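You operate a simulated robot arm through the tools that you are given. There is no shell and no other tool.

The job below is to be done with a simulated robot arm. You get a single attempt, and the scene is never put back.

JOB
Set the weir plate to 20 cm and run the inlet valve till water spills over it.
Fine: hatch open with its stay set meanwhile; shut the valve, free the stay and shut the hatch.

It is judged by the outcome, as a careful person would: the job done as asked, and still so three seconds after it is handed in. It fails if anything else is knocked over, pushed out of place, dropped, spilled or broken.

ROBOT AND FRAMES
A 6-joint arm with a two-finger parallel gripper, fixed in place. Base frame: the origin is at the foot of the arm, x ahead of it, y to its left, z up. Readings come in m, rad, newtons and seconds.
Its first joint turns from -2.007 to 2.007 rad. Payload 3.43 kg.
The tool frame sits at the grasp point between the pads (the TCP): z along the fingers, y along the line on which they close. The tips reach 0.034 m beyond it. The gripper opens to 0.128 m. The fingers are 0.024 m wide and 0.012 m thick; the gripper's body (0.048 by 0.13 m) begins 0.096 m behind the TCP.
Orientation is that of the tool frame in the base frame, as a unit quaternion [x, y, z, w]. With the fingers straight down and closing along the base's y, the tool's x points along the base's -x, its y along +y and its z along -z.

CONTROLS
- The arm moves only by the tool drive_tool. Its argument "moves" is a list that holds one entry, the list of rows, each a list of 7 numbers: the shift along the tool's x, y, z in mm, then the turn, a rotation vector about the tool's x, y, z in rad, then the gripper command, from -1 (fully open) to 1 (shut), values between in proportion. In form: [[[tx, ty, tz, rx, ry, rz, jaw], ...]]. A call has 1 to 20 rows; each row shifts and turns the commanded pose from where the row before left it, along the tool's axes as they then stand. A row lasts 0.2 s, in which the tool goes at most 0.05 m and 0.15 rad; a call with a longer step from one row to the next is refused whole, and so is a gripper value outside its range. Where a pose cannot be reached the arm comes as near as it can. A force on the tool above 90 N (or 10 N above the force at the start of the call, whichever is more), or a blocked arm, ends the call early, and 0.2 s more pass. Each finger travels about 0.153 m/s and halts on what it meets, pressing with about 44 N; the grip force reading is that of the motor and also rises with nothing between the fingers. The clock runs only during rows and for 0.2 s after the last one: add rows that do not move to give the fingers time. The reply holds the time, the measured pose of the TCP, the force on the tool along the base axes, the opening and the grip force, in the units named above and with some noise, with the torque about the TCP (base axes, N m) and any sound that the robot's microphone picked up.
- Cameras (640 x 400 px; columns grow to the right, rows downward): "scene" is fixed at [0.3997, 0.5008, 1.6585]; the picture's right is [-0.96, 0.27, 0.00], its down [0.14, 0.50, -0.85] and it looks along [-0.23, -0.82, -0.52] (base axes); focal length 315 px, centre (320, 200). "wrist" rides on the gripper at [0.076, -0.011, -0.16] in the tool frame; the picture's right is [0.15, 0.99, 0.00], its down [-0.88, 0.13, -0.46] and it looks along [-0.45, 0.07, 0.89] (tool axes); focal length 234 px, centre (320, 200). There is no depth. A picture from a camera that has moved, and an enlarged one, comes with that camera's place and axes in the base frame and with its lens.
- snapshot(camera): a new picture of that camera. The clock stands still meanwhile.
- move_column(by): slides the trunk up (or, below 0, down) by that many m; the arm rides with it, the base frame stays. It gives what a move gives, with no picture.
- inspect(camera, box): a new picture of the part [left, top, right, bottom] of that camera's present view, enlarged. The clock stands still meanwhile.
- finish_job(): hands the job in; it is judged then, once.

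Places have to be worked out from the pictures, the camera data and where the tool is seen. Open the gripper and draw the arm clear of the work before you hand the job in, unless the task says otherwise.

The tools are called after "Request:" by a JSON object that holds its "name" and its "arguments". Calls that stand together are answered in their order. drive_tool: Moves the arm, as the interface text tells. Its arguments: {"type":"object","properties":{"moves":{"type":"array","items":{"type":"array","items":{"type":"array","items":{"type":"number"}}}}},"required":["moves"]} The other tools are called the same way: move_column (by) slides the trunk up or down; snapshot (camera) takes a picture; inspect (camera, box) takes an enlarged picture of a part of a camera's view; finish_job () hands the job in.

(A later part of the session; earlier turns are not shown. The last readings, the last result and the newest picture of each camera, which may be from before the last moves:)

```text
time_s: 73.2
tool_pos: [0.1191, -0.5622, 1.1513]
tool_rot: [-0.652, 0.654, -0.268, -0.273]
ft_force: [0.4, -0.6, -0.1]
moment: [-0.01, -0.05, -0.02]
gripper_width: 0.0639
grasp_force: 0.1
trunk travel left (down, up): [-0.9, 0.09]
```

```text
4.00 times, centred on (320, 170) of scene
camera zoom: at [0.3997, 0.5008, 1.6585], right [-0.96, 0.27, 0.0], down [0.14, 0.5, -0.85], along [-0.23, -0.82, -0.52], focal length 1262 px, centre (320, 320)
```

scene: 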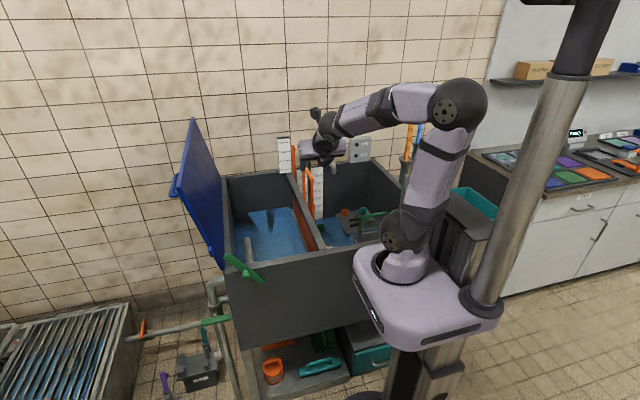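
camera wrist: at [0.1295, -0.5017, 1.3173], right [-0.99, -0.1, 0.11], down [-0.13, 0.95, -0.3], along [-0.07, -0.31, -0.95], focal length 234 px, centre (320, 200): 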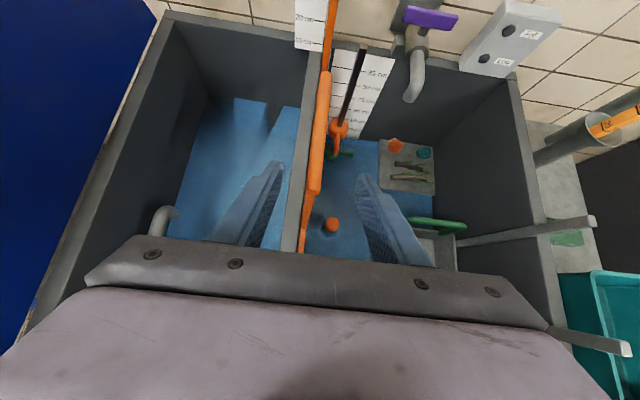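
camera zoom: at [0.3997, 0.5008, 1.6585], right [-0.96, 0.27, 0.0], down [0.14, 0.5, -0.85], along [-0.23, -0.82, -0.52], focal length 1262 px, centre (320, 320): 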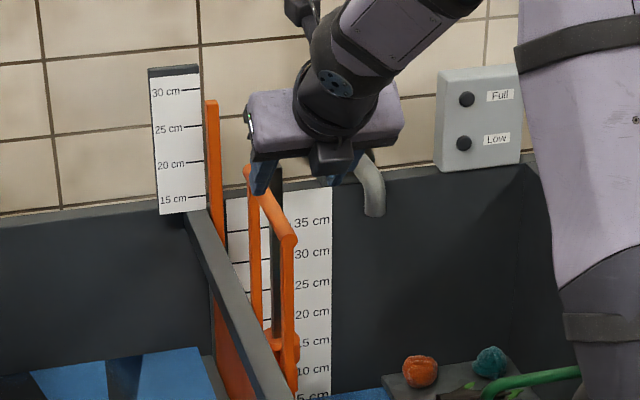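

The handle bar lies at x≈0.121, y −0.78…−0.60, z≈1.055. I'll advance along the fingers about 112 mm to straddle it near y=−0.65.

Request:
{"name": "drive_tool", "arguments": {"moves": [[[-1.4, -0.5, 28, 0, 0, 0, 0.0], [-1.4, -0.5, 28, 0, 0, 0, 0.0], [-1.4, -0.5, 28, 0, 0, 0, 0.0], [-1.4, -0.5, 28, 0, 0, 0, 0.0], [0, 0, 0, 0, 0, 0, 0.0]]]}}

Request:
{"name": "snapshot", "arguments": {"camera": "wrist"}}

Request:
{"name": "inspect", "arguments": {"camera": "scene", "box": [260, 120, 380, 220]}}

```text
time_s: 74.4
tool_pos: [0.1191, -0.6321, 1.0694]
tool_rot: [-0.653, 0.655, -0.267, -0.272]
ft_force: [0.3, -0.3, 0.2]
moment: [0.01, -0.02, -0.02]
gripper_width: 0.0641
grasp_force: 0.1
trunk travel left (down, up): [-0.9, 0.09]
```

```text
taken
camera wrist: at [0.1308, -0.5729, 1.2351], right [-0.99, -0.1, 0.11], down [-0.13, 0.95, -0.3], along [-0.07, -0.31, -0.95], focal length 234 px, centre (320, 200)
```

wrist: 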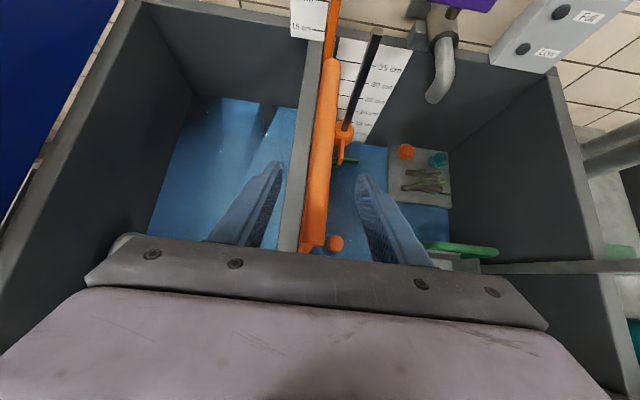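

```text
4.00 times, centred on (320, 170) of scene
camera zoom: at [0.3997, 0.5008, 1.6585], right [-0.96, 0.27, 0.0], down [0.14, 0.5, -0.85], along [-0.23, -0.82, -0.52], focal length 1262 px, centre (320, 320)
```

zoom: 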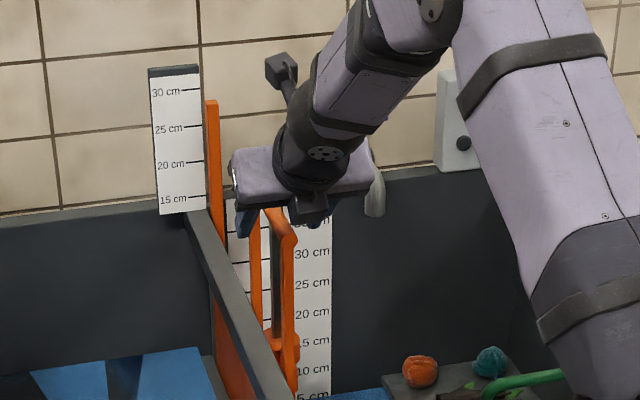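

Bar is between the fingers. Closing on it.

Request:
{"name": "drive_tool", "arguments": {"moves": [[[0, 0, 0, 0, 0, 0, 1], [0, 0, 0, 0, 0, 0, 1], [0, 0, 0, 0, 0, 0, 1]]]}}

Request:
{"name": "snapshot", "arguments": {"camera": "wrist"}}

Request:
{"name": "inspect", "arguments": {"camera": "scene", "box": [260, 120, 380, 220]}}

Request:
{"name": "inspect", "arguments": {"camera": "wrist", "box": [260, 0, 360, 70]}}

```text
time_s: 75.2
tool_pos: [0.1194, -0.6325, 1.0677]
tool_rot: [-0.652, 0.654, -0.268, -0.273]
ft_force: [2.6, -2.0, -2.0]
moment: [-0.36, 0.0, 0.54]
gripper_width: 0.0175
grasp_force: 45.3
trunk travel left (down, up): [-0.9, 0.09]
```

```text
taken
camera wrist: at [0.1316, -0.5735, 1.2347], right [-0.99, -0.1, 0.11], down [-0.13, 0.95, -0.3], along [-0.07, -0.31, -0.95], focal length 234 px, centre (320, 200)
```

wrist: 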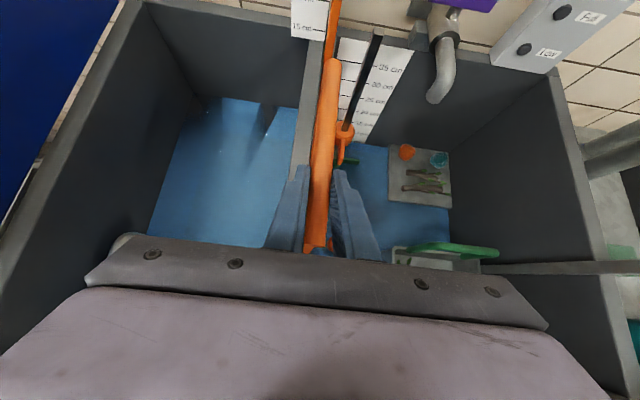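

```text
4.00 times, centred on (320, 170) of scene
camera zoom: at [0.3997, 0.5008, 1.6585], right [-0.96, 0.27, 0.0], down [0.14, 0.5, -0.85], along [-0.23, -0.82, -0.52], focal length 1262 px, centre (320, 320)
```

zoom: 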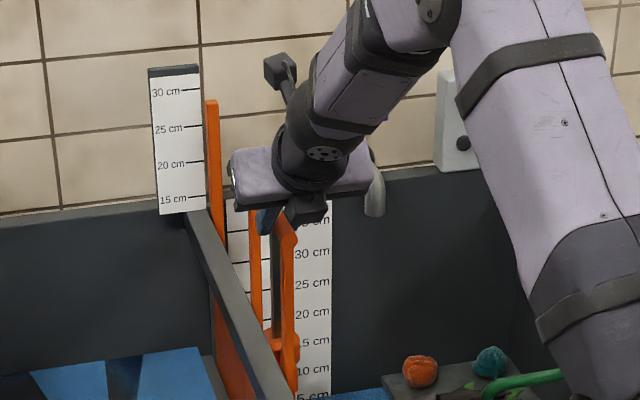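

```text
5.71 times, centred on (310, 35) of wrist
camera zoom: at [0.1316, -0.5735, 1.2347], right [-0.99, -0.1, 0.11], down [-0.13, 0.95, -0.3], along [-0.07, -0.31, -0.95], focal length 1338 px, centre (377, 1143)
```

zoom: 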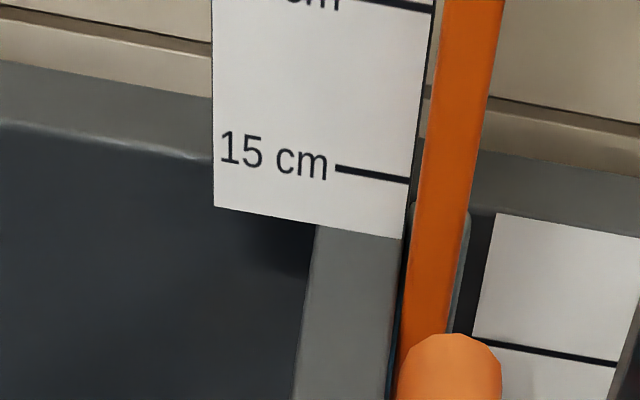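

Handle gripped (17.5 mm). I estimate the pointer top truly at about 28 cm, so I'll lower the plate 40 mm first and re-read.

Request:
{"name": "drive_tool", "arguments": {"moves": [[[-7.07, 0, 7.07, 0, 0, 0, 1], [-7.07, 0, 7.07, 0, 0, 0, 1], [-7.07, 0, 7.07, 0, 0, 0, 1], [-7.07, 0, 7.07, 0, 0, 0, 1], [0, 0, 0, 0, 0, 0, 1]]]}}

Request:
{"name": "inspect", "arguments": {"camera": "scene", "box": [260, 120, 380, 220]}}

Request:
{"name": "inspect", "arguments": {"camera": "scene", "box": [270, 130, 330, 170]}}

```text
time_s: 76.4
tool_pos: [0.1206, -0.633, 1.0292]
tool_rot: [0.654, -0.653, 0.268, 0.271]
ft_force: [3.5, 15.0, 1.8]
moment: [-0.04, 0.04, 0.56]
gripper_width: 0.0176
grasp_force: 45.2
trunk travel left (down, up): [-0.9, 0.09]
```

```text
4.00 times, centred on (320, 170) of scene
camera zoom: at [0.3997, 0.5008, 1.6585], right [-0.96, 0.27, 0.0], down [0.14, 0.5, -0.85], along [-0.23, -0.82, -0.52], focal length 1262 px, centre (320, 320)
```

zoom: 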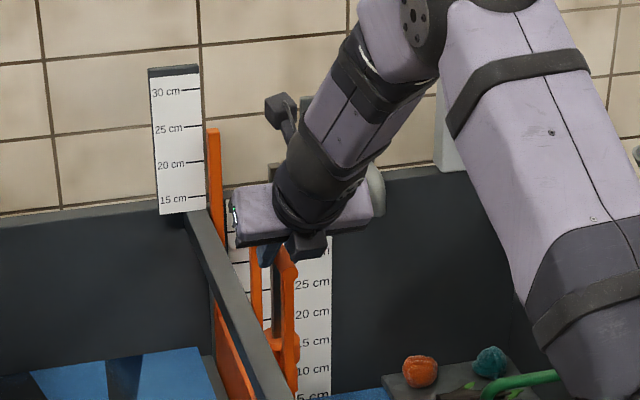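

```text
10.00 times, centred on (300, 150) of scene
camera zoom: at [0.3997, 0.5008, 1.6585], right [-0.96, 0.27, 0.0], down [0.14, 0.5, -0.85], along [-0.23, -0.82, -0.52], focal length 3154 px, centre (520, 700)
```

zoom: 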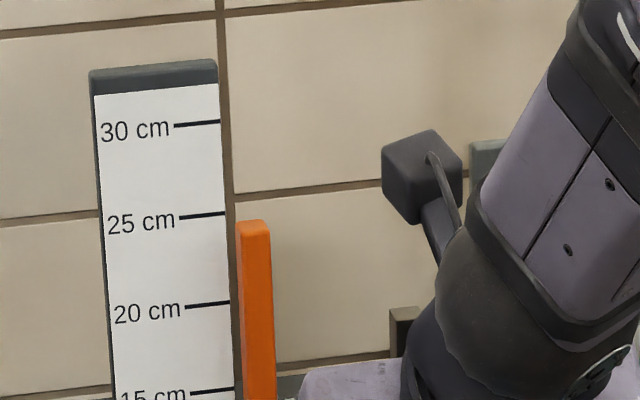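

The plate moved 38.5 mm with the tool and the pointer moved with it. I'll lower another 44 mm, then take a level view to remove parallax.

Request:
{"name": "drive_tool", "arguments": {"moves": [[[-8.5, 0, 5.7, 0, 0, 0, 1], [-7.07, 0, 7.07, 0, 0, 0, 1], [-7.07, 0, 7.07, 0, 0, 0, 1], [-7.07, 0, 7.07, 0, 0, 0, 1], [0, 0, 0, 0, 0, 0, 1], [0, 0, 0, 0, 0, 0, 1]]]}}

Request:
{"name": "inspect", "arguments": {"camera": "scene", "box": [270, 130, 330, 170]}}

Request:
{"name": "snapshot", "arguments": {"camera": "wrist"}}

Request:
{"name": "snapshot", "arguments": {"camera": "scene"}}

```text
time_s: 77.8
tool_pos: [0.1206, -0.6329, 0.9892]
tool_rot: [-0.653, 0.654, -0.268, -0.273]
ft_force: [10.7, 4.3, 1.7]
moment: [-0.66, -0.2, 0.6]
gripper_width: 0.0176
grasp_force: 45.5
trunk travel left (down, up): [-0.9, 0.09]
```

```text
10.00 times, centred on (300, 150) of scene
camera zoom: at [0.3997, 0.5008, 1.6585], right [-0.96, 0.27, 0.0], down [0.14, 0.5, -0.85], along [-0.23, -0.82, -0.52], focal length 3154 px, centre (520, 700)
```

zoom: 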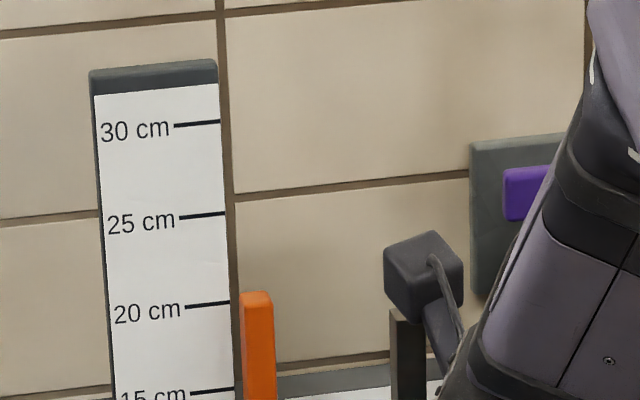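

```text
taken
camera wrist: at [0.1318, -0.5733, 1.1558], right [-0.99, -0.1, 0.11], down [-0.13, 0.95, -0.3], along [-0.07, -0.31, -0.95], focal length 234 px, centre (320, 200)
```

wrist: 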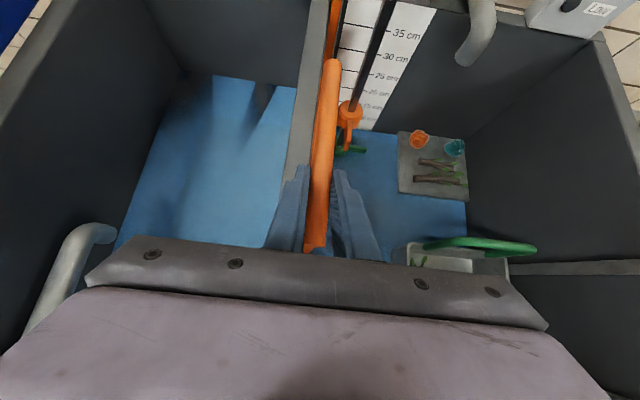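

```text
taken
```

scene: 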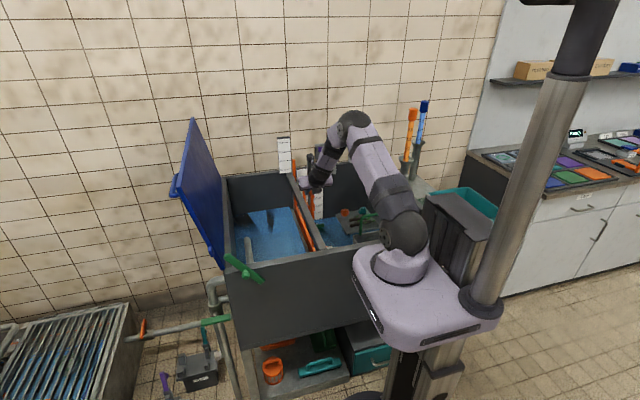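

Apparent reading is about 20 from the high camera, but that view looks down, so the true one may be slightly higher. I'll release the handle, back off, and take a more level view.

Request:
{"name": "drive_tool", "arguments": {"moves": [[[0, 0, 0, 0, 0, 0, 0.4], [0, 0, 0, 0, 0, 0, 0.0], [0, 0, -30, 0, 0, 0, 0.0], [0, 0, -30, 0, 0, 0, 0.0], [0, 0, -30, 0, 0, 0, 0.0], [0, -30, 0, 0, 0.131, 0, 0.0], [0, -30, 0, 0, 0.131, 0, 0.0], [0, -30, 0, 0, 0.131, 0, 0.0], [0, -30, 0, 0, 0.131, 0, 0.0], [0, 0, 0, 0, 0.131, 0, 0.0], [0, 0, 0, 0, 0.13, 0, 0.0], [-20, 0, 0, 0, 0, 0, 0.0], [0, 0, 0, 0, 0, 0, 0.0]]]}}

Request:
{"name": "snapshot", "arguments": {"camera": "wrist"}}

Request:
{"name": "snapshot", "arguments": {"camera": "scene"}}

```text
time_s: 80.6
tool_pos: [0.2402, -0.5682, 1.0307]
tool_rot: [0.501, -0.5, 0.497, 0.502]
ft_force: [1.2, 1.0, 0.2]
moment: [-0.04, 0.0, -0.04]
gripper_width: 0.064
grasp_force: 0.1
trunk travel left (down, up): [-0.9, 0.09]
```

```text
taken
camera wrist: at [0.2524, -0.4087, 1.1067], right [-0.99, 0.0, 0.15], down [-0.13, 0.46, -0.88], along [-0.07, -0.89, -0.45], focal length 234 px, centre (320, 200)
```

wrist: 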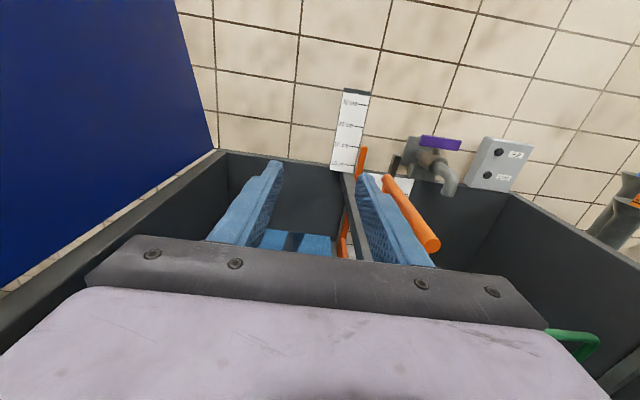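

```text
taken
```

scene: 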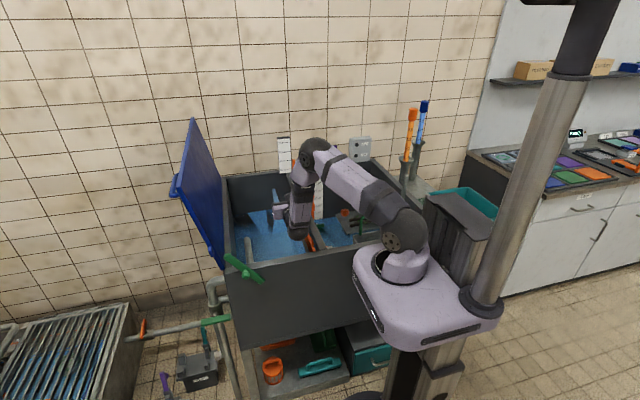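

Request:
{"name": "inspect", "arguments": {"camera": "wrist", "box": [325, 80, 385, 180]}}

Request:
{"name": "inspect", "arguments": {"camera": "wrist", "box": [340, 140, 380, 170]}}

Request:
{"name": "inspect", "arguments": {"camera": "wrist", "box": [390, 110, 550, 210]}}

Request:
{"name": "inspect", "arguments": {"camera": "scene", "box": [270, 130, 330, 170]}}

```text
4.00 times, centred on (355, 130) of wrist
camera zoom: at [0.2524, -0.4087, 1.1067], right [-0.99, 0.0, 0.15], down [-0.13, 0.46, -0.88], along [-0.07, -0.89, -0.45], focal length 937 px, centre (180, 480)
```

zoom: 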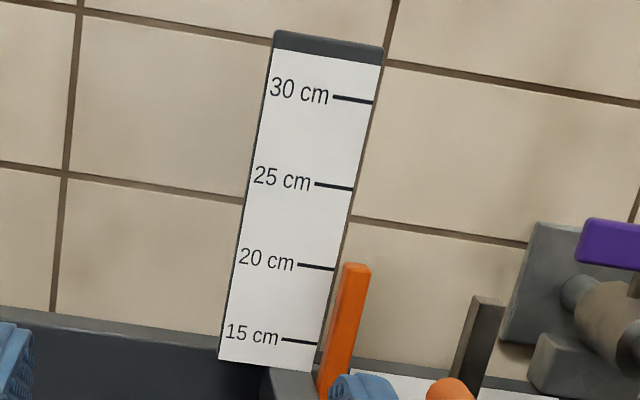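

```text
13.33 times, centred on (360, 155) of wrist
camera zoom: at [0.2524, -0.4087, 1.1067], right [-0.99, 0.0, 0.15], down [-0.13, 0.46, -0.88], along [-0.07, -0.89, -0.45], focal length 3122 px, centre (-213, 800)
```

zoom: 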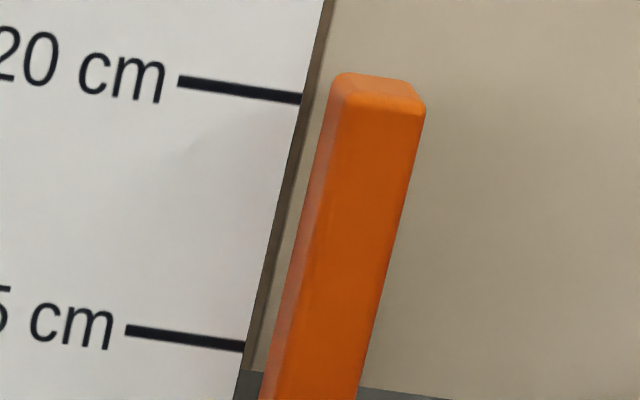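

```text
4.00 times, centred on (470, 160) of wrist
camera zoom: at [0.2524, -0.4087, 1.1067], right [-0.99, 0.0, 0.15], down [-0.13, 0.46, -0.88], along [-0.07, -0.89, -0.45], focal length 937 px, centre (-280, 360)
```

zoom: 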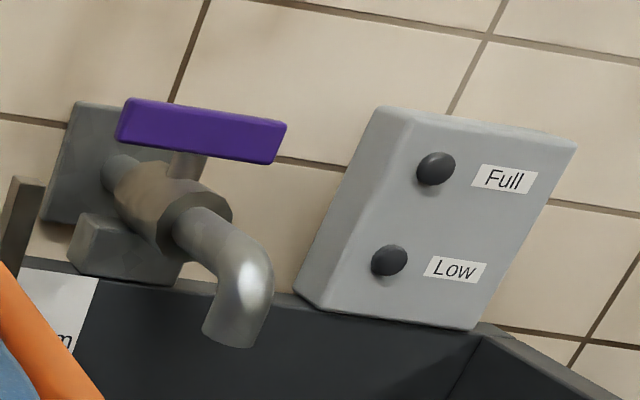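

```text
10.00 times, centred on (300, 150) of scene
camera zoom: at [0.3997, 0.5008, 1.6585], right [-0.96, 0.27, 0.0], down [0.14, 0.5, -0.85], along [-0.23, -0.82, -0.52], focal length 3154 px, centre (520, 700)
```

zoom: 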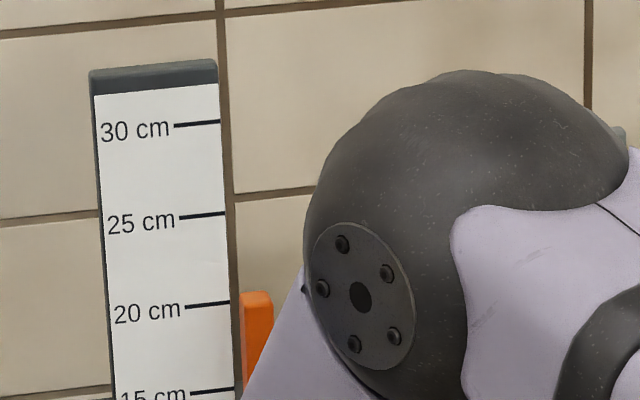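

Plate held where I left it. Comparing the two viewpoints: apparent 19.7 from the high camera and 20.2 from here, meaning the pointer stands ~28 mm in front of the board and truly reads about 20.9. I'll regrip and lower another 9 mm.

Request:
{"name": "drive_tool", "arguments": {"moves": [[[20, 0, 0, 0, 0, 0, 0.0], [0, 0, 0, 0, -0.13, 0, 0.0], [0, 0, 0, 0, -0.131, 0, 0.0], [0, 30, 0, 0, -0.131, 0, 0.0], [0, 30, 0, 0, -0.131, 0, 0.0], [0, 30, 0, 0, -0.131, 0, 0.0], [0, 30, 0, 0, -0.131, 0, 0.0], [0, 0, 30, 0, 0, 0, 0.0], [0, 0, 30, 0, 0, 0, 0.0], [0, 0, 30, 0, 0, 0, 0.0], [0, 0, 0, 0, 0, 0, 0.0]]]}}

Request:
{"name": "snapshot", "arguments": {"camera": "wrist"}}

```text
time_s: 83.0
tool_pos: [0.1207, -0.6322, 0.9894]
tool_rot: [-0.653, 0.654, -0.268, -0.272]
ft_force: [-0.6, -0.4, -0.3]
moment: [0.0, 0.0, -0.02]
gripper_width: 0.0639
grasp_force: 0.0
trunk travel left (down, up): [-0.9, 0.09]
```

```text
taken
camera wrist: at [0.1318, -0.5737, 1.156], right [-0.99, -0.1, 0.11], down [-0.13, 0.95, -0.3], along [-0.07, -0.31, -0.95], focal length 234 px, centre (320, 200)
```

wrist: 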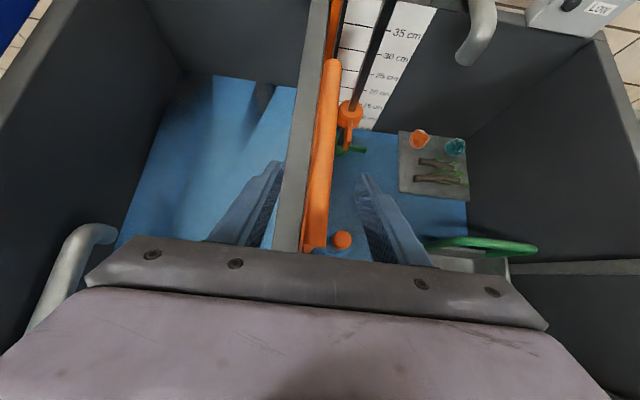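

Back in place around the handle. Closing and lowering 9 mm.

Request:
{"name": "drive_tool", "arguments": {"moves": [[[0, 0, 0, 0, 0, 0, 1], [0, 0, 0, 0, 0, 0, 1], [0, 0, 0, 0, 0, 0, 1], [-3.2, 0, 3.2, 0, 0, 0, 1], [-3.2, 0, 3.2, 0, 0, 0, 1], [0, 0, 0, 0, 0, 0, 1], [0, 0, 0, 0, 0, 0, 1]]]}}

Request:
{"name": "inspect", "arguments": {"camera": "scene", "box": [270, 130, 330, 170]}}

```text
time_s: 84.6
tool_pos: [0.1216, -0.6331, 0.9802]
tool_rot: [-0.654, 0.654, -0.267, -0.272]
ft_force: [4.9, -1.6, 4.2]
moment: [-0.38, -0.13, 0.52]
gripper_width: 0.0175
grasp_force: 44.6
trunk travel left (down, up): [-0.9, 0.09]
```

```text
10.00 times, centred on (300, 150) of scene
camera zoom: at [0.3997, 0.5008, 1.6585], right [-0.96, 0.27, 0.0], down [0.14, 0.5, -0.85], along [-0.23, -0.82, -0.52], focal length 3154 px, centre (520, 700)
```

zoom: 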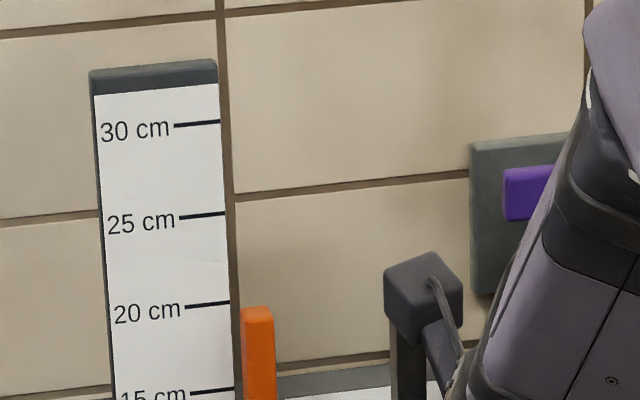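

Lowered 9 mm. Now release and take an even more level check view.

Request:
{"name": "drive_tool", "arguments": {"moves": [[[0, 0, 0, 0, 0, 0, 0.4], [0, 0, 0, 0, 0, 0, 0.0], [0, 0, -30, 0, 0, 0, 0.0], [0, 0, -30, 0, 0, 0, 0.0], [0, 0, -30, 0, 0, 0, 0.0], [0, -30, 0, 0, 0.131, 0, 0.0], [0, -30, 0, 0, 0.131, 0, 0.0], [0, -30, 0, 0, 0.131, 0, 0.0], [0, -30, 0, 0, 0.131, 0, 0.0], [0, 0, 0, 0, 0.131, 0, 0.0], [0, 0, 0, 0, 0.13, 0, 0.0], [-10, 0, 0, 0, 0, 0, 0.0], [-10, 0, 0, 0, 0, 0, 0.0], [-10, 0, 0, 0, 0, 0, 0.0], [0, 0, 0, 0, 0, 0, 0.0]]]}}

Request:
{"name": "inspect", "arguments": {"camera": "wrist", "box": [335, 60, 395, 160]}}

Request:
{"name": "snapshot", "arguments": {"camera": "wrist"}}

Request:
{"name": "snapshot", "arguments": {"camera": "scene"}}

```text
time_s: 87.8
tool_pos: [0.2393, -0.5699, 1.0127]
tool_rot: [0.502, -0.5, 0.497, 0.501]
ft_force: [-0.2, 0.0, 0.2]
moment: [-0.01, 0.01, -0.01]
gripper_width: 0.0642
grasp_force: 0.1
trunk travel left (down, up): [-0.9, 0.09]
```

```text
4.00 times, centred on (365, 110) of wrist
camera zoom: at [0.2511, -0.4102, 1.0889], right [-0.99, 0.0, 0.15], down [-0.13, 0.46, -0.88], along [-0.07, -0.89, -0.45], focal length 937 px, centre (140, 560)
```

zoom: 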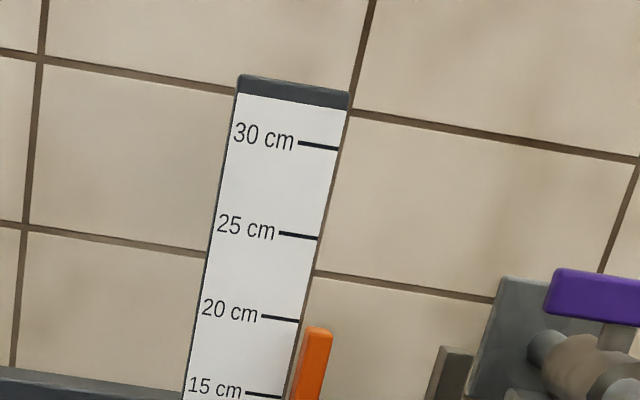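

```text
taken
camera wrist: at [0.2511, -0.4102, 1.0889], right [-0.99, 0.0, 0.15], down [-0.13, 0.46, -0.88], along [-0.07, -0.89, -0.45], focal length 234 px, centre (320, 200)
```

wrist: 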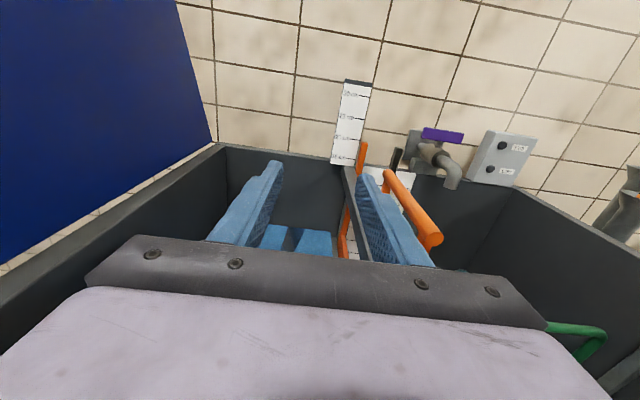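

```text
taken
```

scene: 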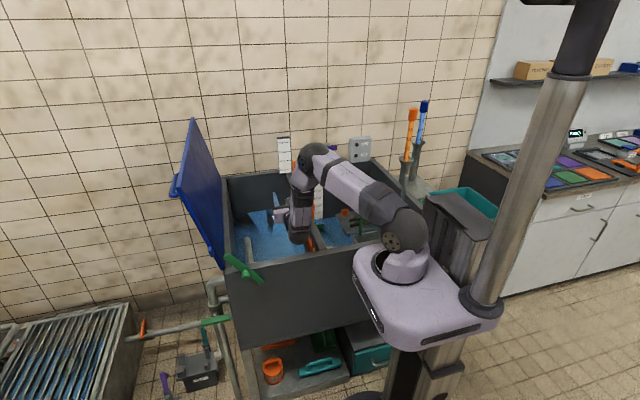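

Enlarging the pointer and scale more.

Request:
{"name": "inspect", "arguments": {"camera": "wrist", "box": [345, 130, 385, 160]}}

Request:
{"name": "inspect", "arguments": {"camera": "wrist", "box": [335, 140, 455, 260]}}

```text
13.33 times, centred on (365, 145) of wrist
camera zoom: at [0.2511, -0.4102, 1.0889], right [-0.99, 0.0, 0.15], down [-0.13, 0.46, -0.88], along [-0.07, -0.89, -0.45], focal length 3122 px, centre (-280, 933)
```

zoom: 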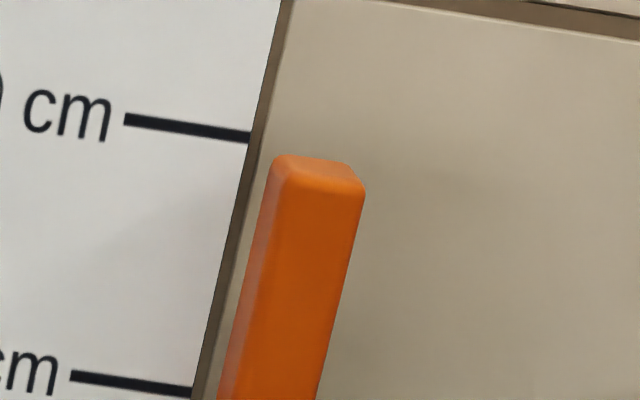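

```text
3.33 times, centred on (395, 200) of wrist
camera zoom: at [0.2511, -0.4102, 1.0889], right [-0.99, 0.0, 0.15], down [-0.13, 0.46, -0.88], along [-0.07, -0.89, -0.45], focal length 781 px, centre (70, 200)
```

zoom: 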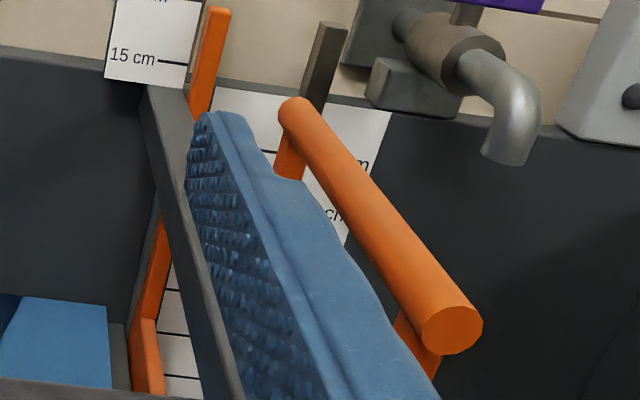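

My parallax estimate leaves ±3 mm doubt, so I'll dip the gripper into the open left chamber (clear of the pipe, whose top is about z=0.82) for a nearly level camera view.

Request:
{"name": "drive_tool", "arguments": {"moves": [[[0, -20, 0, 0, 0, 0, 0.0], [0, -20, 0, 0, 0, 0, 0.0], [0, -20, 0, 0, 0, 0, 0.0], [0, 0, 28, 0, 0, 0, 0.0], [0, 0, 28, 0, 0, 0, 0.0], [0, 0, 28, 0, 0, 0, 0.0], [0, 0, 28, 0, 0, 0, 0.0], [-20, 0, 0, 0, 0, 0, 0.0], [-20, 0, 0, 0, 0, 0, 0.0], [-20, 0, 0, 0, 0, 0, 0.0], [-12, 0, 0, 0, 0, 0, 0.0], [0, 0, 0, 0, 0, 0, 0.0]]]}}

Request:
{"name": "snapshot", "arguments": {"camera": "wrist"}}

Request:
{"name": "snapshot", "arguments": {"camera": "scene"}}

```text
time_s: 90.4
tool_pos: [0.2973, -0.6812, 0.94]
tool_rot: [0.502, -0.499, 0.497, 0.501]
ft_force: [0.8, -0.3, -0.4]
moment: [0.01, -0.05, -0.06]
gripper_width: 0.0639
grasp_force: 0.1
trunk travel left (down, up): [-0.9, 0.09]
```

```text
taken
camera wrist: at [0.3095, -0.5208, 1.0159], right [-0.99, 0.0, 0.15], down [-0.13, 0.46, -0.88], along [-0.07, -0.89, -0.45], focal length 234 px, centre (320, 200)
```

wrist: 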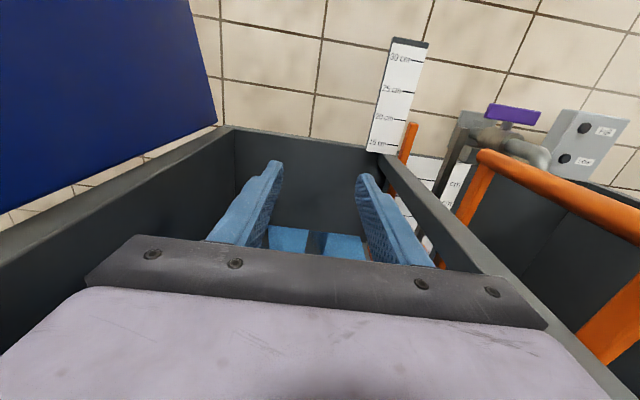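

```text
taken
```

scene: 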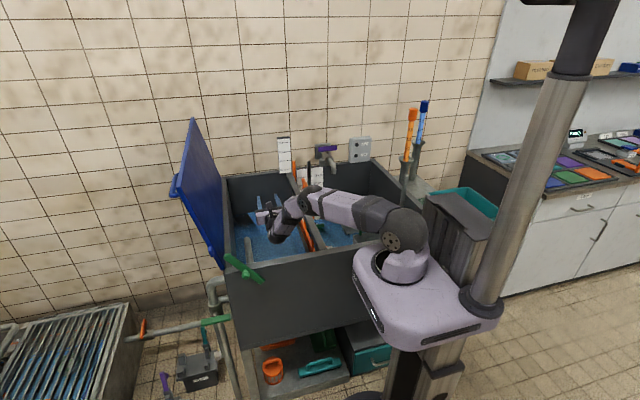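

Request:
{"name": "inspect", "arguments": {"camera": "wrist", "box": [375, 95, 425, 155]}}

Request:
{"name": "inspect", "arguments": {"camera": "scene", "box": [260, 130, 370, 250]}}

Request:
{"name": "inspect", "arguments": {"camera": "wrist", "box": [380, 110, 480, 260]}}

```text
6.67 times, centred on (400, 125) of wrist
camera zoom: at [0.3095, -0.5208, 1.0159], right [-0.99, 0.0, 0.15], down [-0.13, 0.46, -0.88], along [-0.07, -0.89, -0.45], focal length 1561 px, centre (-213, 700)
```

zoom: 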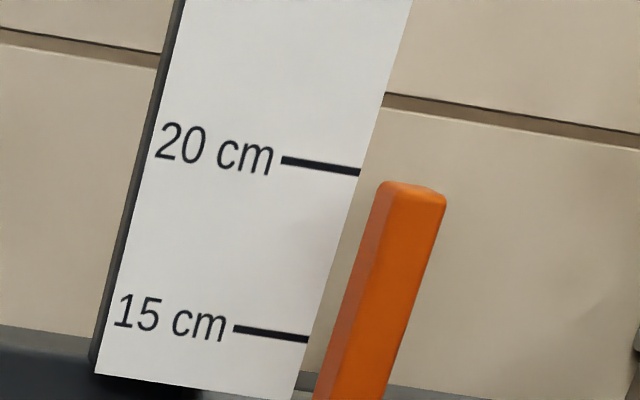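

```text
3.33 times, centred on (315, 190) of scene
camera zoom: at [0.3997, 0.5008, 1.6585], right [-0.96, 0.27, 0.0], down [0.14, 0.5, -0.85], along [-0.23, -0.82, -0.52], focal length 1051 px, centre (337, 233)
```

zoom: 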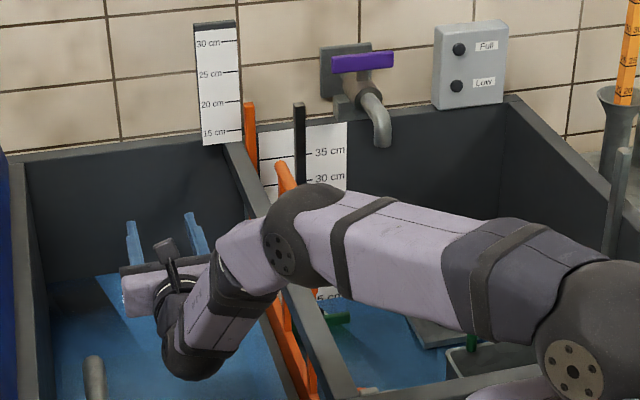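

```text
2.67 times, centred on (430, 185) of wrist
camera zoom: at [0.3095, -0.5208, 1.0159], right [-0.99, 0.0, 0.15], down [-0.13, 0.46, -0.88], along [-0.07, -0.89, -0.45], focal length 624 px, centre (27, 240)
```

zoom: 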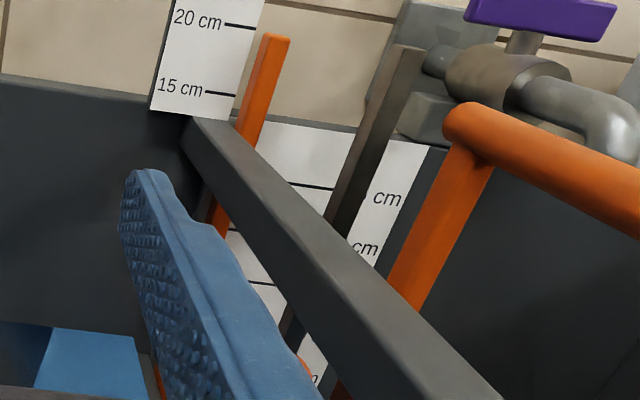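

In this nearly level view the pointer's flat top sits right at 20 cm (19.9–20.1), so the weir is set. I'll back out along the same path, then go look at the inlet valve with closed fingers.

Request:
{"name": "drive_tool", "arguments": {"moves": [[[20, 0, 0, 0, 0, 0, 0.0], [20, 0, 0, 0, 0, 0, 0.0], [20, 0, 0, 0, 0, 0, 0.0], [12, 0, 0, 0, 0, 0, 0.0], [0, 0, -28, 0, 0, 0, 0.0], [0, 0, -28, 0, 0, 0, 0.0], [0, 0, -28, 0, 0, 0, 0.0], [0, 0, -28, 0, 0, 0, 0.0], [30, 0, 0, 0, 0, 0, 1], [30, 0, 0, 0, 0, 0, 1], [30, 0, 0, 0, 0, 0, 1], [30, 0, 0, 0, 0, 0, 1], [30, 0, 0, 0, 0, 0, 1], [0, 0, 0, 0, 0, 0, 1]]]}}

Request:
{"name": "inspect", "arguments": {"camera": "scene", "box": [270, 130, 330, 170]}}

```text
time_s: 93.4
tool_pos: [0.3011, -0.5721, 1.1622]
tool_rot: [0.501, -0.5, 0.497, 0.502]
ft_force: [-0.2, 0.0, -0.2]
moment: [0.02, -0.01, -0.02]
gripper_width: 0.0
grasp_force: 32.7
trunk travel left (down, up): [-0.9, 0.09]
```

```text
10.00 times, centred on (300, 150) of scene
camera zoom: at [0.3997, 0.5008, 1.6585], right [-0.96, 0.27, 0.0], down [0.14, 0.5, -0.85], along [-0.23, -0.82, -0.52], focal length 3154 px, centre (520, 700)
```

zoom: 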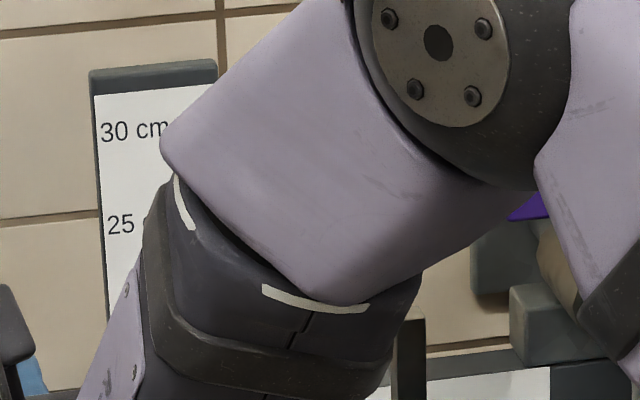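

Now moving across to x≈−0.05 at z≈1.16, clear of the handle and rod below.

Request:
{"name": "drive_tool", "arguments": {"moves": [[[0, 35, 0, 0, 0, 0, 1], [0, 35, 0, 0, 0, 0, 1], [0, 35, 0, 0, 0, 0, 1], [0, 35, 0, 0, 0, 0, 1], [0, 35, 0, 0, 0, 0, 1], [0, 35, 0, 0, 0, 0, 1], [0, 35, 0, 0, 0, 0, 1], [0, 35, 0, 0, 0, 0, 1], [0, 35, 0, 0, 0, 0, 1], [0, 35, 0, 0, 0, 0, 1], [0, 0, 0, 0, 0, 0, 1]]]}}

Request:
{"name": "snapshot", "arguments": {"camera": "wrist"}}

Request:
{"name": "snapshot", "arguments": {"camera": "scene"}}

```text
time_s: 95.8
tool_pos: [0.1266, -0.543, 1.1777]
tool_rot: [0.495, -0.507, 0.491, 0.507]
ft_force: [0.3, -0.1, -0.1]
moment: [0.01, 0.03, 0.02]
gripper_width: 0.0001
grasp_force: 32.5
out of reach, approached as far as the arm can: row 5, 6, 7, 8, 9, 10
trunk travel left (down, up): [-0.9, 0.09]
```

```text
taken
camera wrist: at [0.1411, -0.3854, 1.2529], right [-0.99, 0.03, 0.15], down [-0.12, 0.46, -0.88], along [-0.09, -0.89, -0.45], focal length 234 px, centre (320, 200)
```

wrist: 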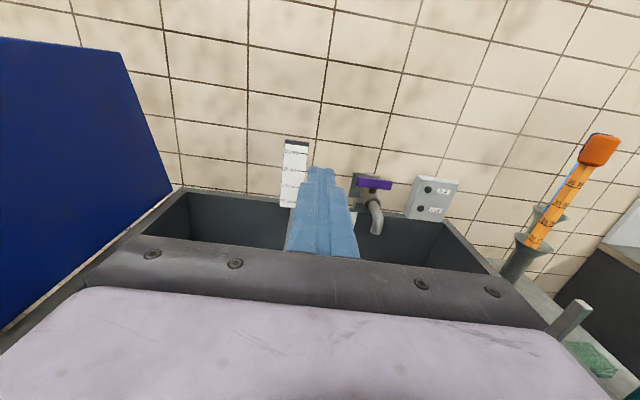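

```text
taken
```

scene: 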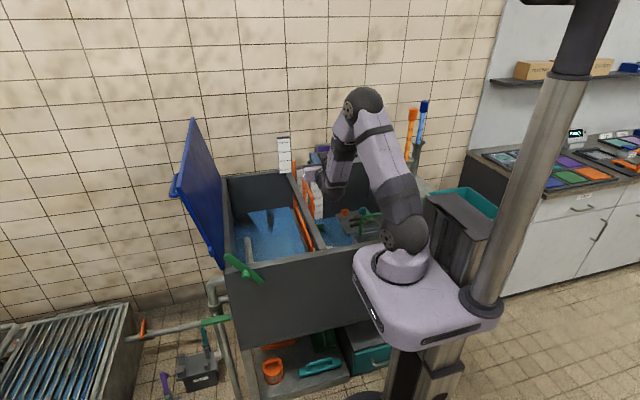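

Too close to the base axis there. I'll extend toward the wall first, then shift in −x.

Request:
{"name": "drive_tool", "arguments": {"moves": [[[0, 0, 33, 0, 0, 0, 1], [0, 0, 33, 0, 0, 0, 1], [0, 0, 33, 0, 0, 0, 1], [0, 0, 33, 0, 0, 0, 1], [0, 0, 33, 0, 0, 0, 1], [0, 30, 20, 0, 0, 0, 1], [0, 30, 0, 0, 0, 0, 1], [0, 30, 0, 0, 0, 0, 1], [0, 30, 0, 0, 0, 0, 1], [0, 30, 0, 0, 0, 0, 1], [0, 0, 0, 0, 0, 0, 1]]]}}

Request:
{"name": "snapshot", "arguments": {"camera": "wrist"}}

Request:
{"name": "snapshot", "arguments": {"camera": "scene"}}

```text
time_s: 98.2
tool_pos: [0.1279, -0.7409, 1.2025]
tool_rot: [-0.494, 0.51, -0.488, -0.508]
ft_force: [0.1, 0.2, -0.4]
moment: [0.03, 0.01, -0.01]
gripper_width: 0.0004
grasp_force: 32.6
out of reach, approached as far as the arm can: row 1, 2, 3, 5, 6, 7, 8, 9, 10
trunk travel left (down, up): [-0.9, 0.09]
```

```text
taken
camera wrist: at [0.1447, -0.581, 1.2798], right [-0.99, 0.03, 0.15], down [-0.12, 0.47, -0.88], along [-0.1, -0.88, -0.46], focal length 234 px, centre (320, 200)
```

wrist: 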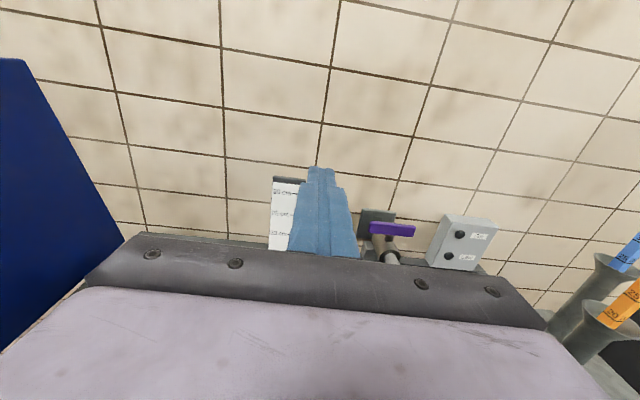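

```text
taken
```

scene: 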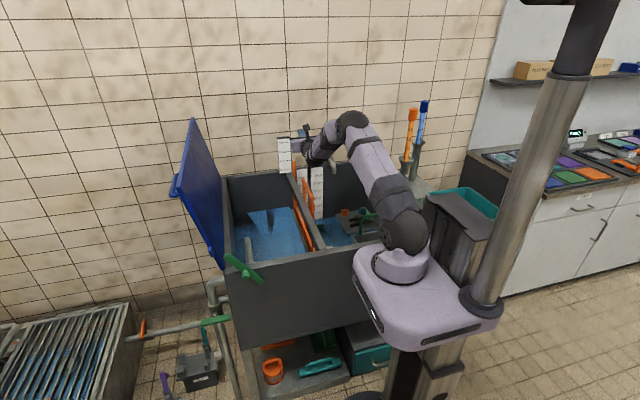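

The tool can't pass x≈0.128 while pointing straight along −y; it seems it must turn with the arm. I'll yaw the tool about 15° toward −x and test.

Request:
{"name": "drive_tool", "arguments": {"moves": [[[0, 0, 0, -0.13, 0, 0, 1], [0, 0, 0, -0.13, 0, 0, 1], [0, 15, 0, 0, 0, 0, 1], [0, 15, 0, 0, 0, 0, 1], [0, 15, 0, 0, 0, 0, 1], [0, 0, 0, 0, 0, 0, 1]]]}}

Request:
{"name": "snapshot", "arguments": {"camera": "scene"}}

```text
time_s: 99.6
tool_pos: [0.0822, -0.7249, 1.2033]
tool_rot: [0.433, -0.56, 0.428, 0.562]
ft_force: [-0.3, 0.4, -0.1]
moment: [-0.02, 0.02, -0.03]
gripper_width: 0.0001
grasp_force: 32.9
trunk travel left (down, up): [-0.9, 0.09]
```

```text
taken
```

scene: 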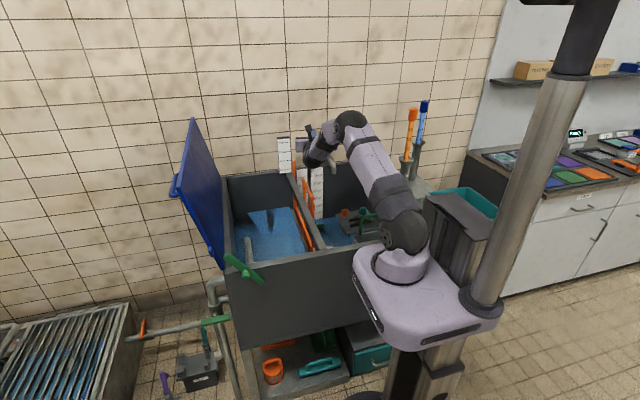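

That works: the tool just has to point along the arm's plane. Looking at the valve from here.

Request:
{"name": "snapshot", "arguments": {"camera": "wrist"}}

Request:
{"name": "inspect", "arguments": {"camera": "wrist", "box": [320, 180, 480, 280]}}

Request:
{"name": "inspect", "arguments": {"camera": "scene", "box": [300, 130, 390, 190]}}

```text
taken
camera wrist: at [0.1345, -0.5742, 1.2786], right [-0.95, 0.26, 0.15], down [-0.01, 0.48, -0.88], along [-0.3, -0.84, -0.45], focal length 234 px, centre (320, 200)
```

wrist: 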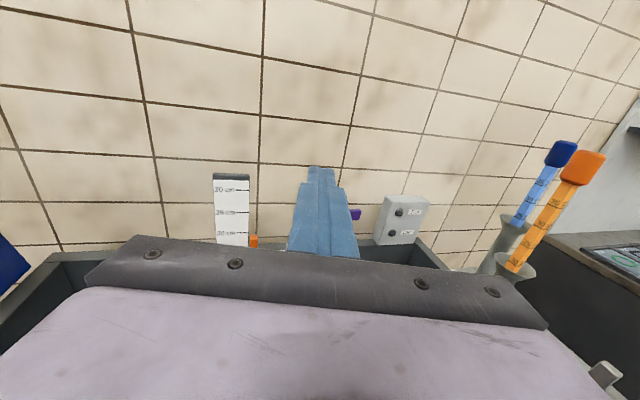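

```text
4.00 times, centred on (400, 230) of wrist
camera zoom: at [0.1345, -0.5742, 1.2786], right [-0.95, 0.26, 0.15], down [-0.01, 0.48, -0.88], along [-0.3, -0.84, -0.45], focal length 937 px, centre (0, 80)
```

zoom: 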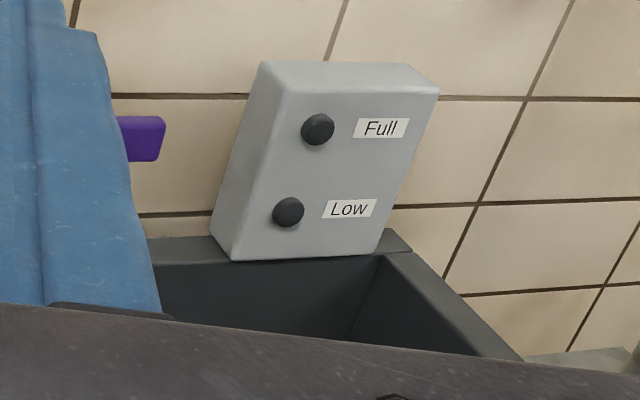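

```text
6.67 times, centred on (345, 160) of scene
camera zoom: at [0.3997, 0.5008, 1.6585], right [-0.96, 0.27, 0.0], down [0.14, 0.5, -0.85], along [-0.23, -0.82, -0.52], focal length 2103 px, centre (153, 467)
```

zoom: 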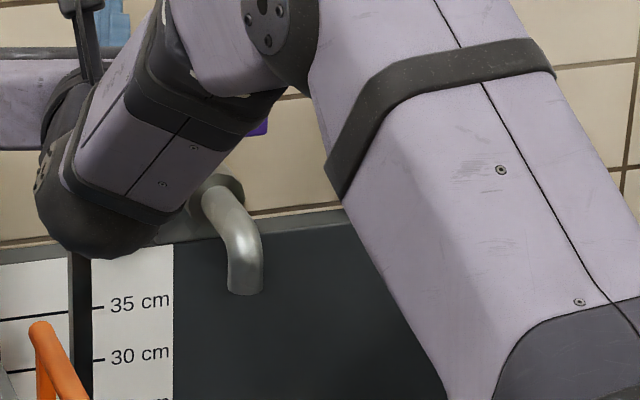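

Best estimate of the lever: it spans x −0.115 to −0.02 at y≈−0.99, z≈1.02, with its stem in the middle (x≈−0.068). I'll extend above its right end to test reach.

Request:
{"name": "drive_tool", "arguments": {"moves": [[[-12.9, 15.9, 30.8, 0, 0, 0, 1], [-12.9, 15.9, 30.8, 0, 0, 0, 1], [-12.9, 15.9, 30.8, 0, 0, 0, 1], [-12.9, 15.9, 30.8, 0, 0, 0, 1], [-12.9, 15.9, 30.8, 0, 0, 0, 1], [-12.9, 15.9, 30.8, 0, 0, 0, 1], [-12.9, 15.9, 30.8, 0, 0, 0, 1], [-12.9, 15.9, 30.8, 0, 0, 0, 1], [0, 0, 0, 0, 0, 0, 1]]]}}

Request:
{"name": "snapshot", "arguments": {"camera": "wrist"}}

Request:
{"name": "snapshot", "arguments": {"camera": "scene"}}

```text
time_s: 101.6
tool_pos: [-0.02, -0.8405, 1.1469]
tool_rot: [0.432, -0.56, 0.428, 0.562]
ft_force: [-0.2, 0.5, 1.2]
moment: [-0.01, 0.01, 0.0]
gripper_width: 0.0
grasp_force: 33.2
out of reach, approached as far as the arm can: row 5, 6, 7, 8
trunk travel left (down, up): [-0.9, 0.09]
```

```text
taken
camera wrist: at [0.0309, -0.6895, 1.223], right [-0.95, 0.26, 0.15], down [-0.01, 0.48, -0.88], along [-0.3, -0.84, -0.45], focal length 234 px, centre (320, 200)
```

wrist: 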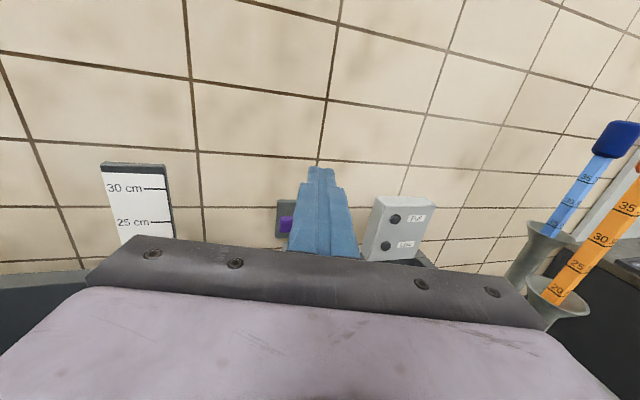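

```text
taken
```

scene: 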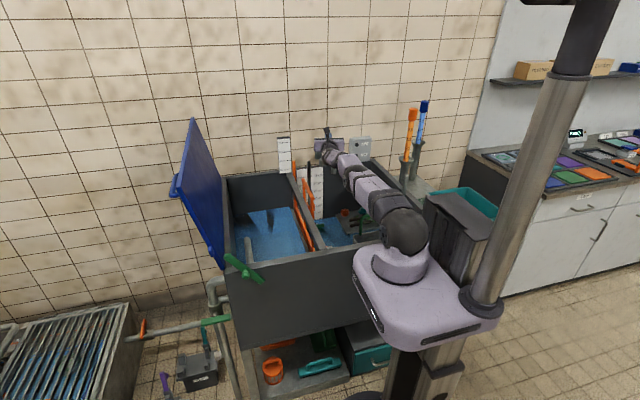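

The arm is fully stretched at r≈0.84, about 0.1 m short of the lever. I'll look more closely at the valve from here to pin down its true position.

Request:
{"name": "inspect", "arguments": {"camera": "wrist", "box": [230, 180, 330, 260]}}

Request:
{"name": "inspect", "arguments": {"camera": "scene", "box": [300, 110, 400, 190]}}

```text
5.00 times, centred on (280, 220) of wrist
camera zoom: at [0.0309, -0.6895, 1.223], right [-0.95, 0.26, 0.15], down [-0.01, 0.48, -0.88], along [-0.3, -0.84, -0.45], focal length 1171 px, centre (520, 100)
```

zoom: 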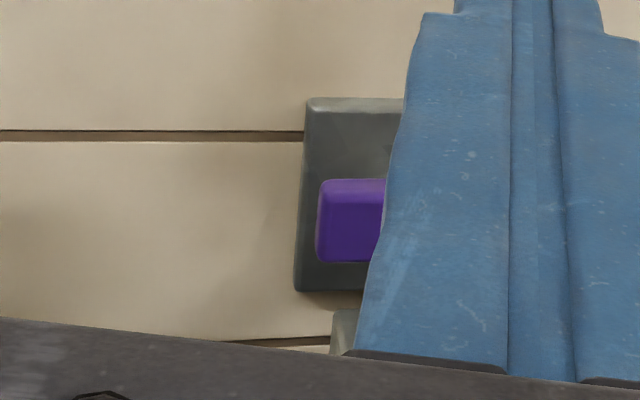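

```text
5.00 times, centred on (350, 150) of scene
camera zoom: at [0.3997, 0.5008, 1.6585], right [-0.96, 0.27, 0.0], down [0.14, 0.5, -0.85], along [-0.23, -0.82, -0.52], focal length 1577 px, centre (170, 450)
```

zoom: 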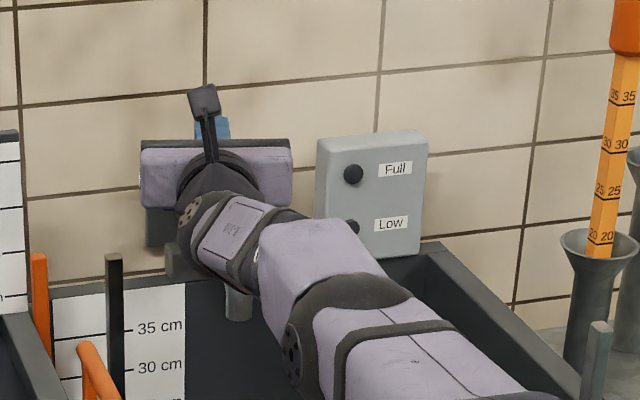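

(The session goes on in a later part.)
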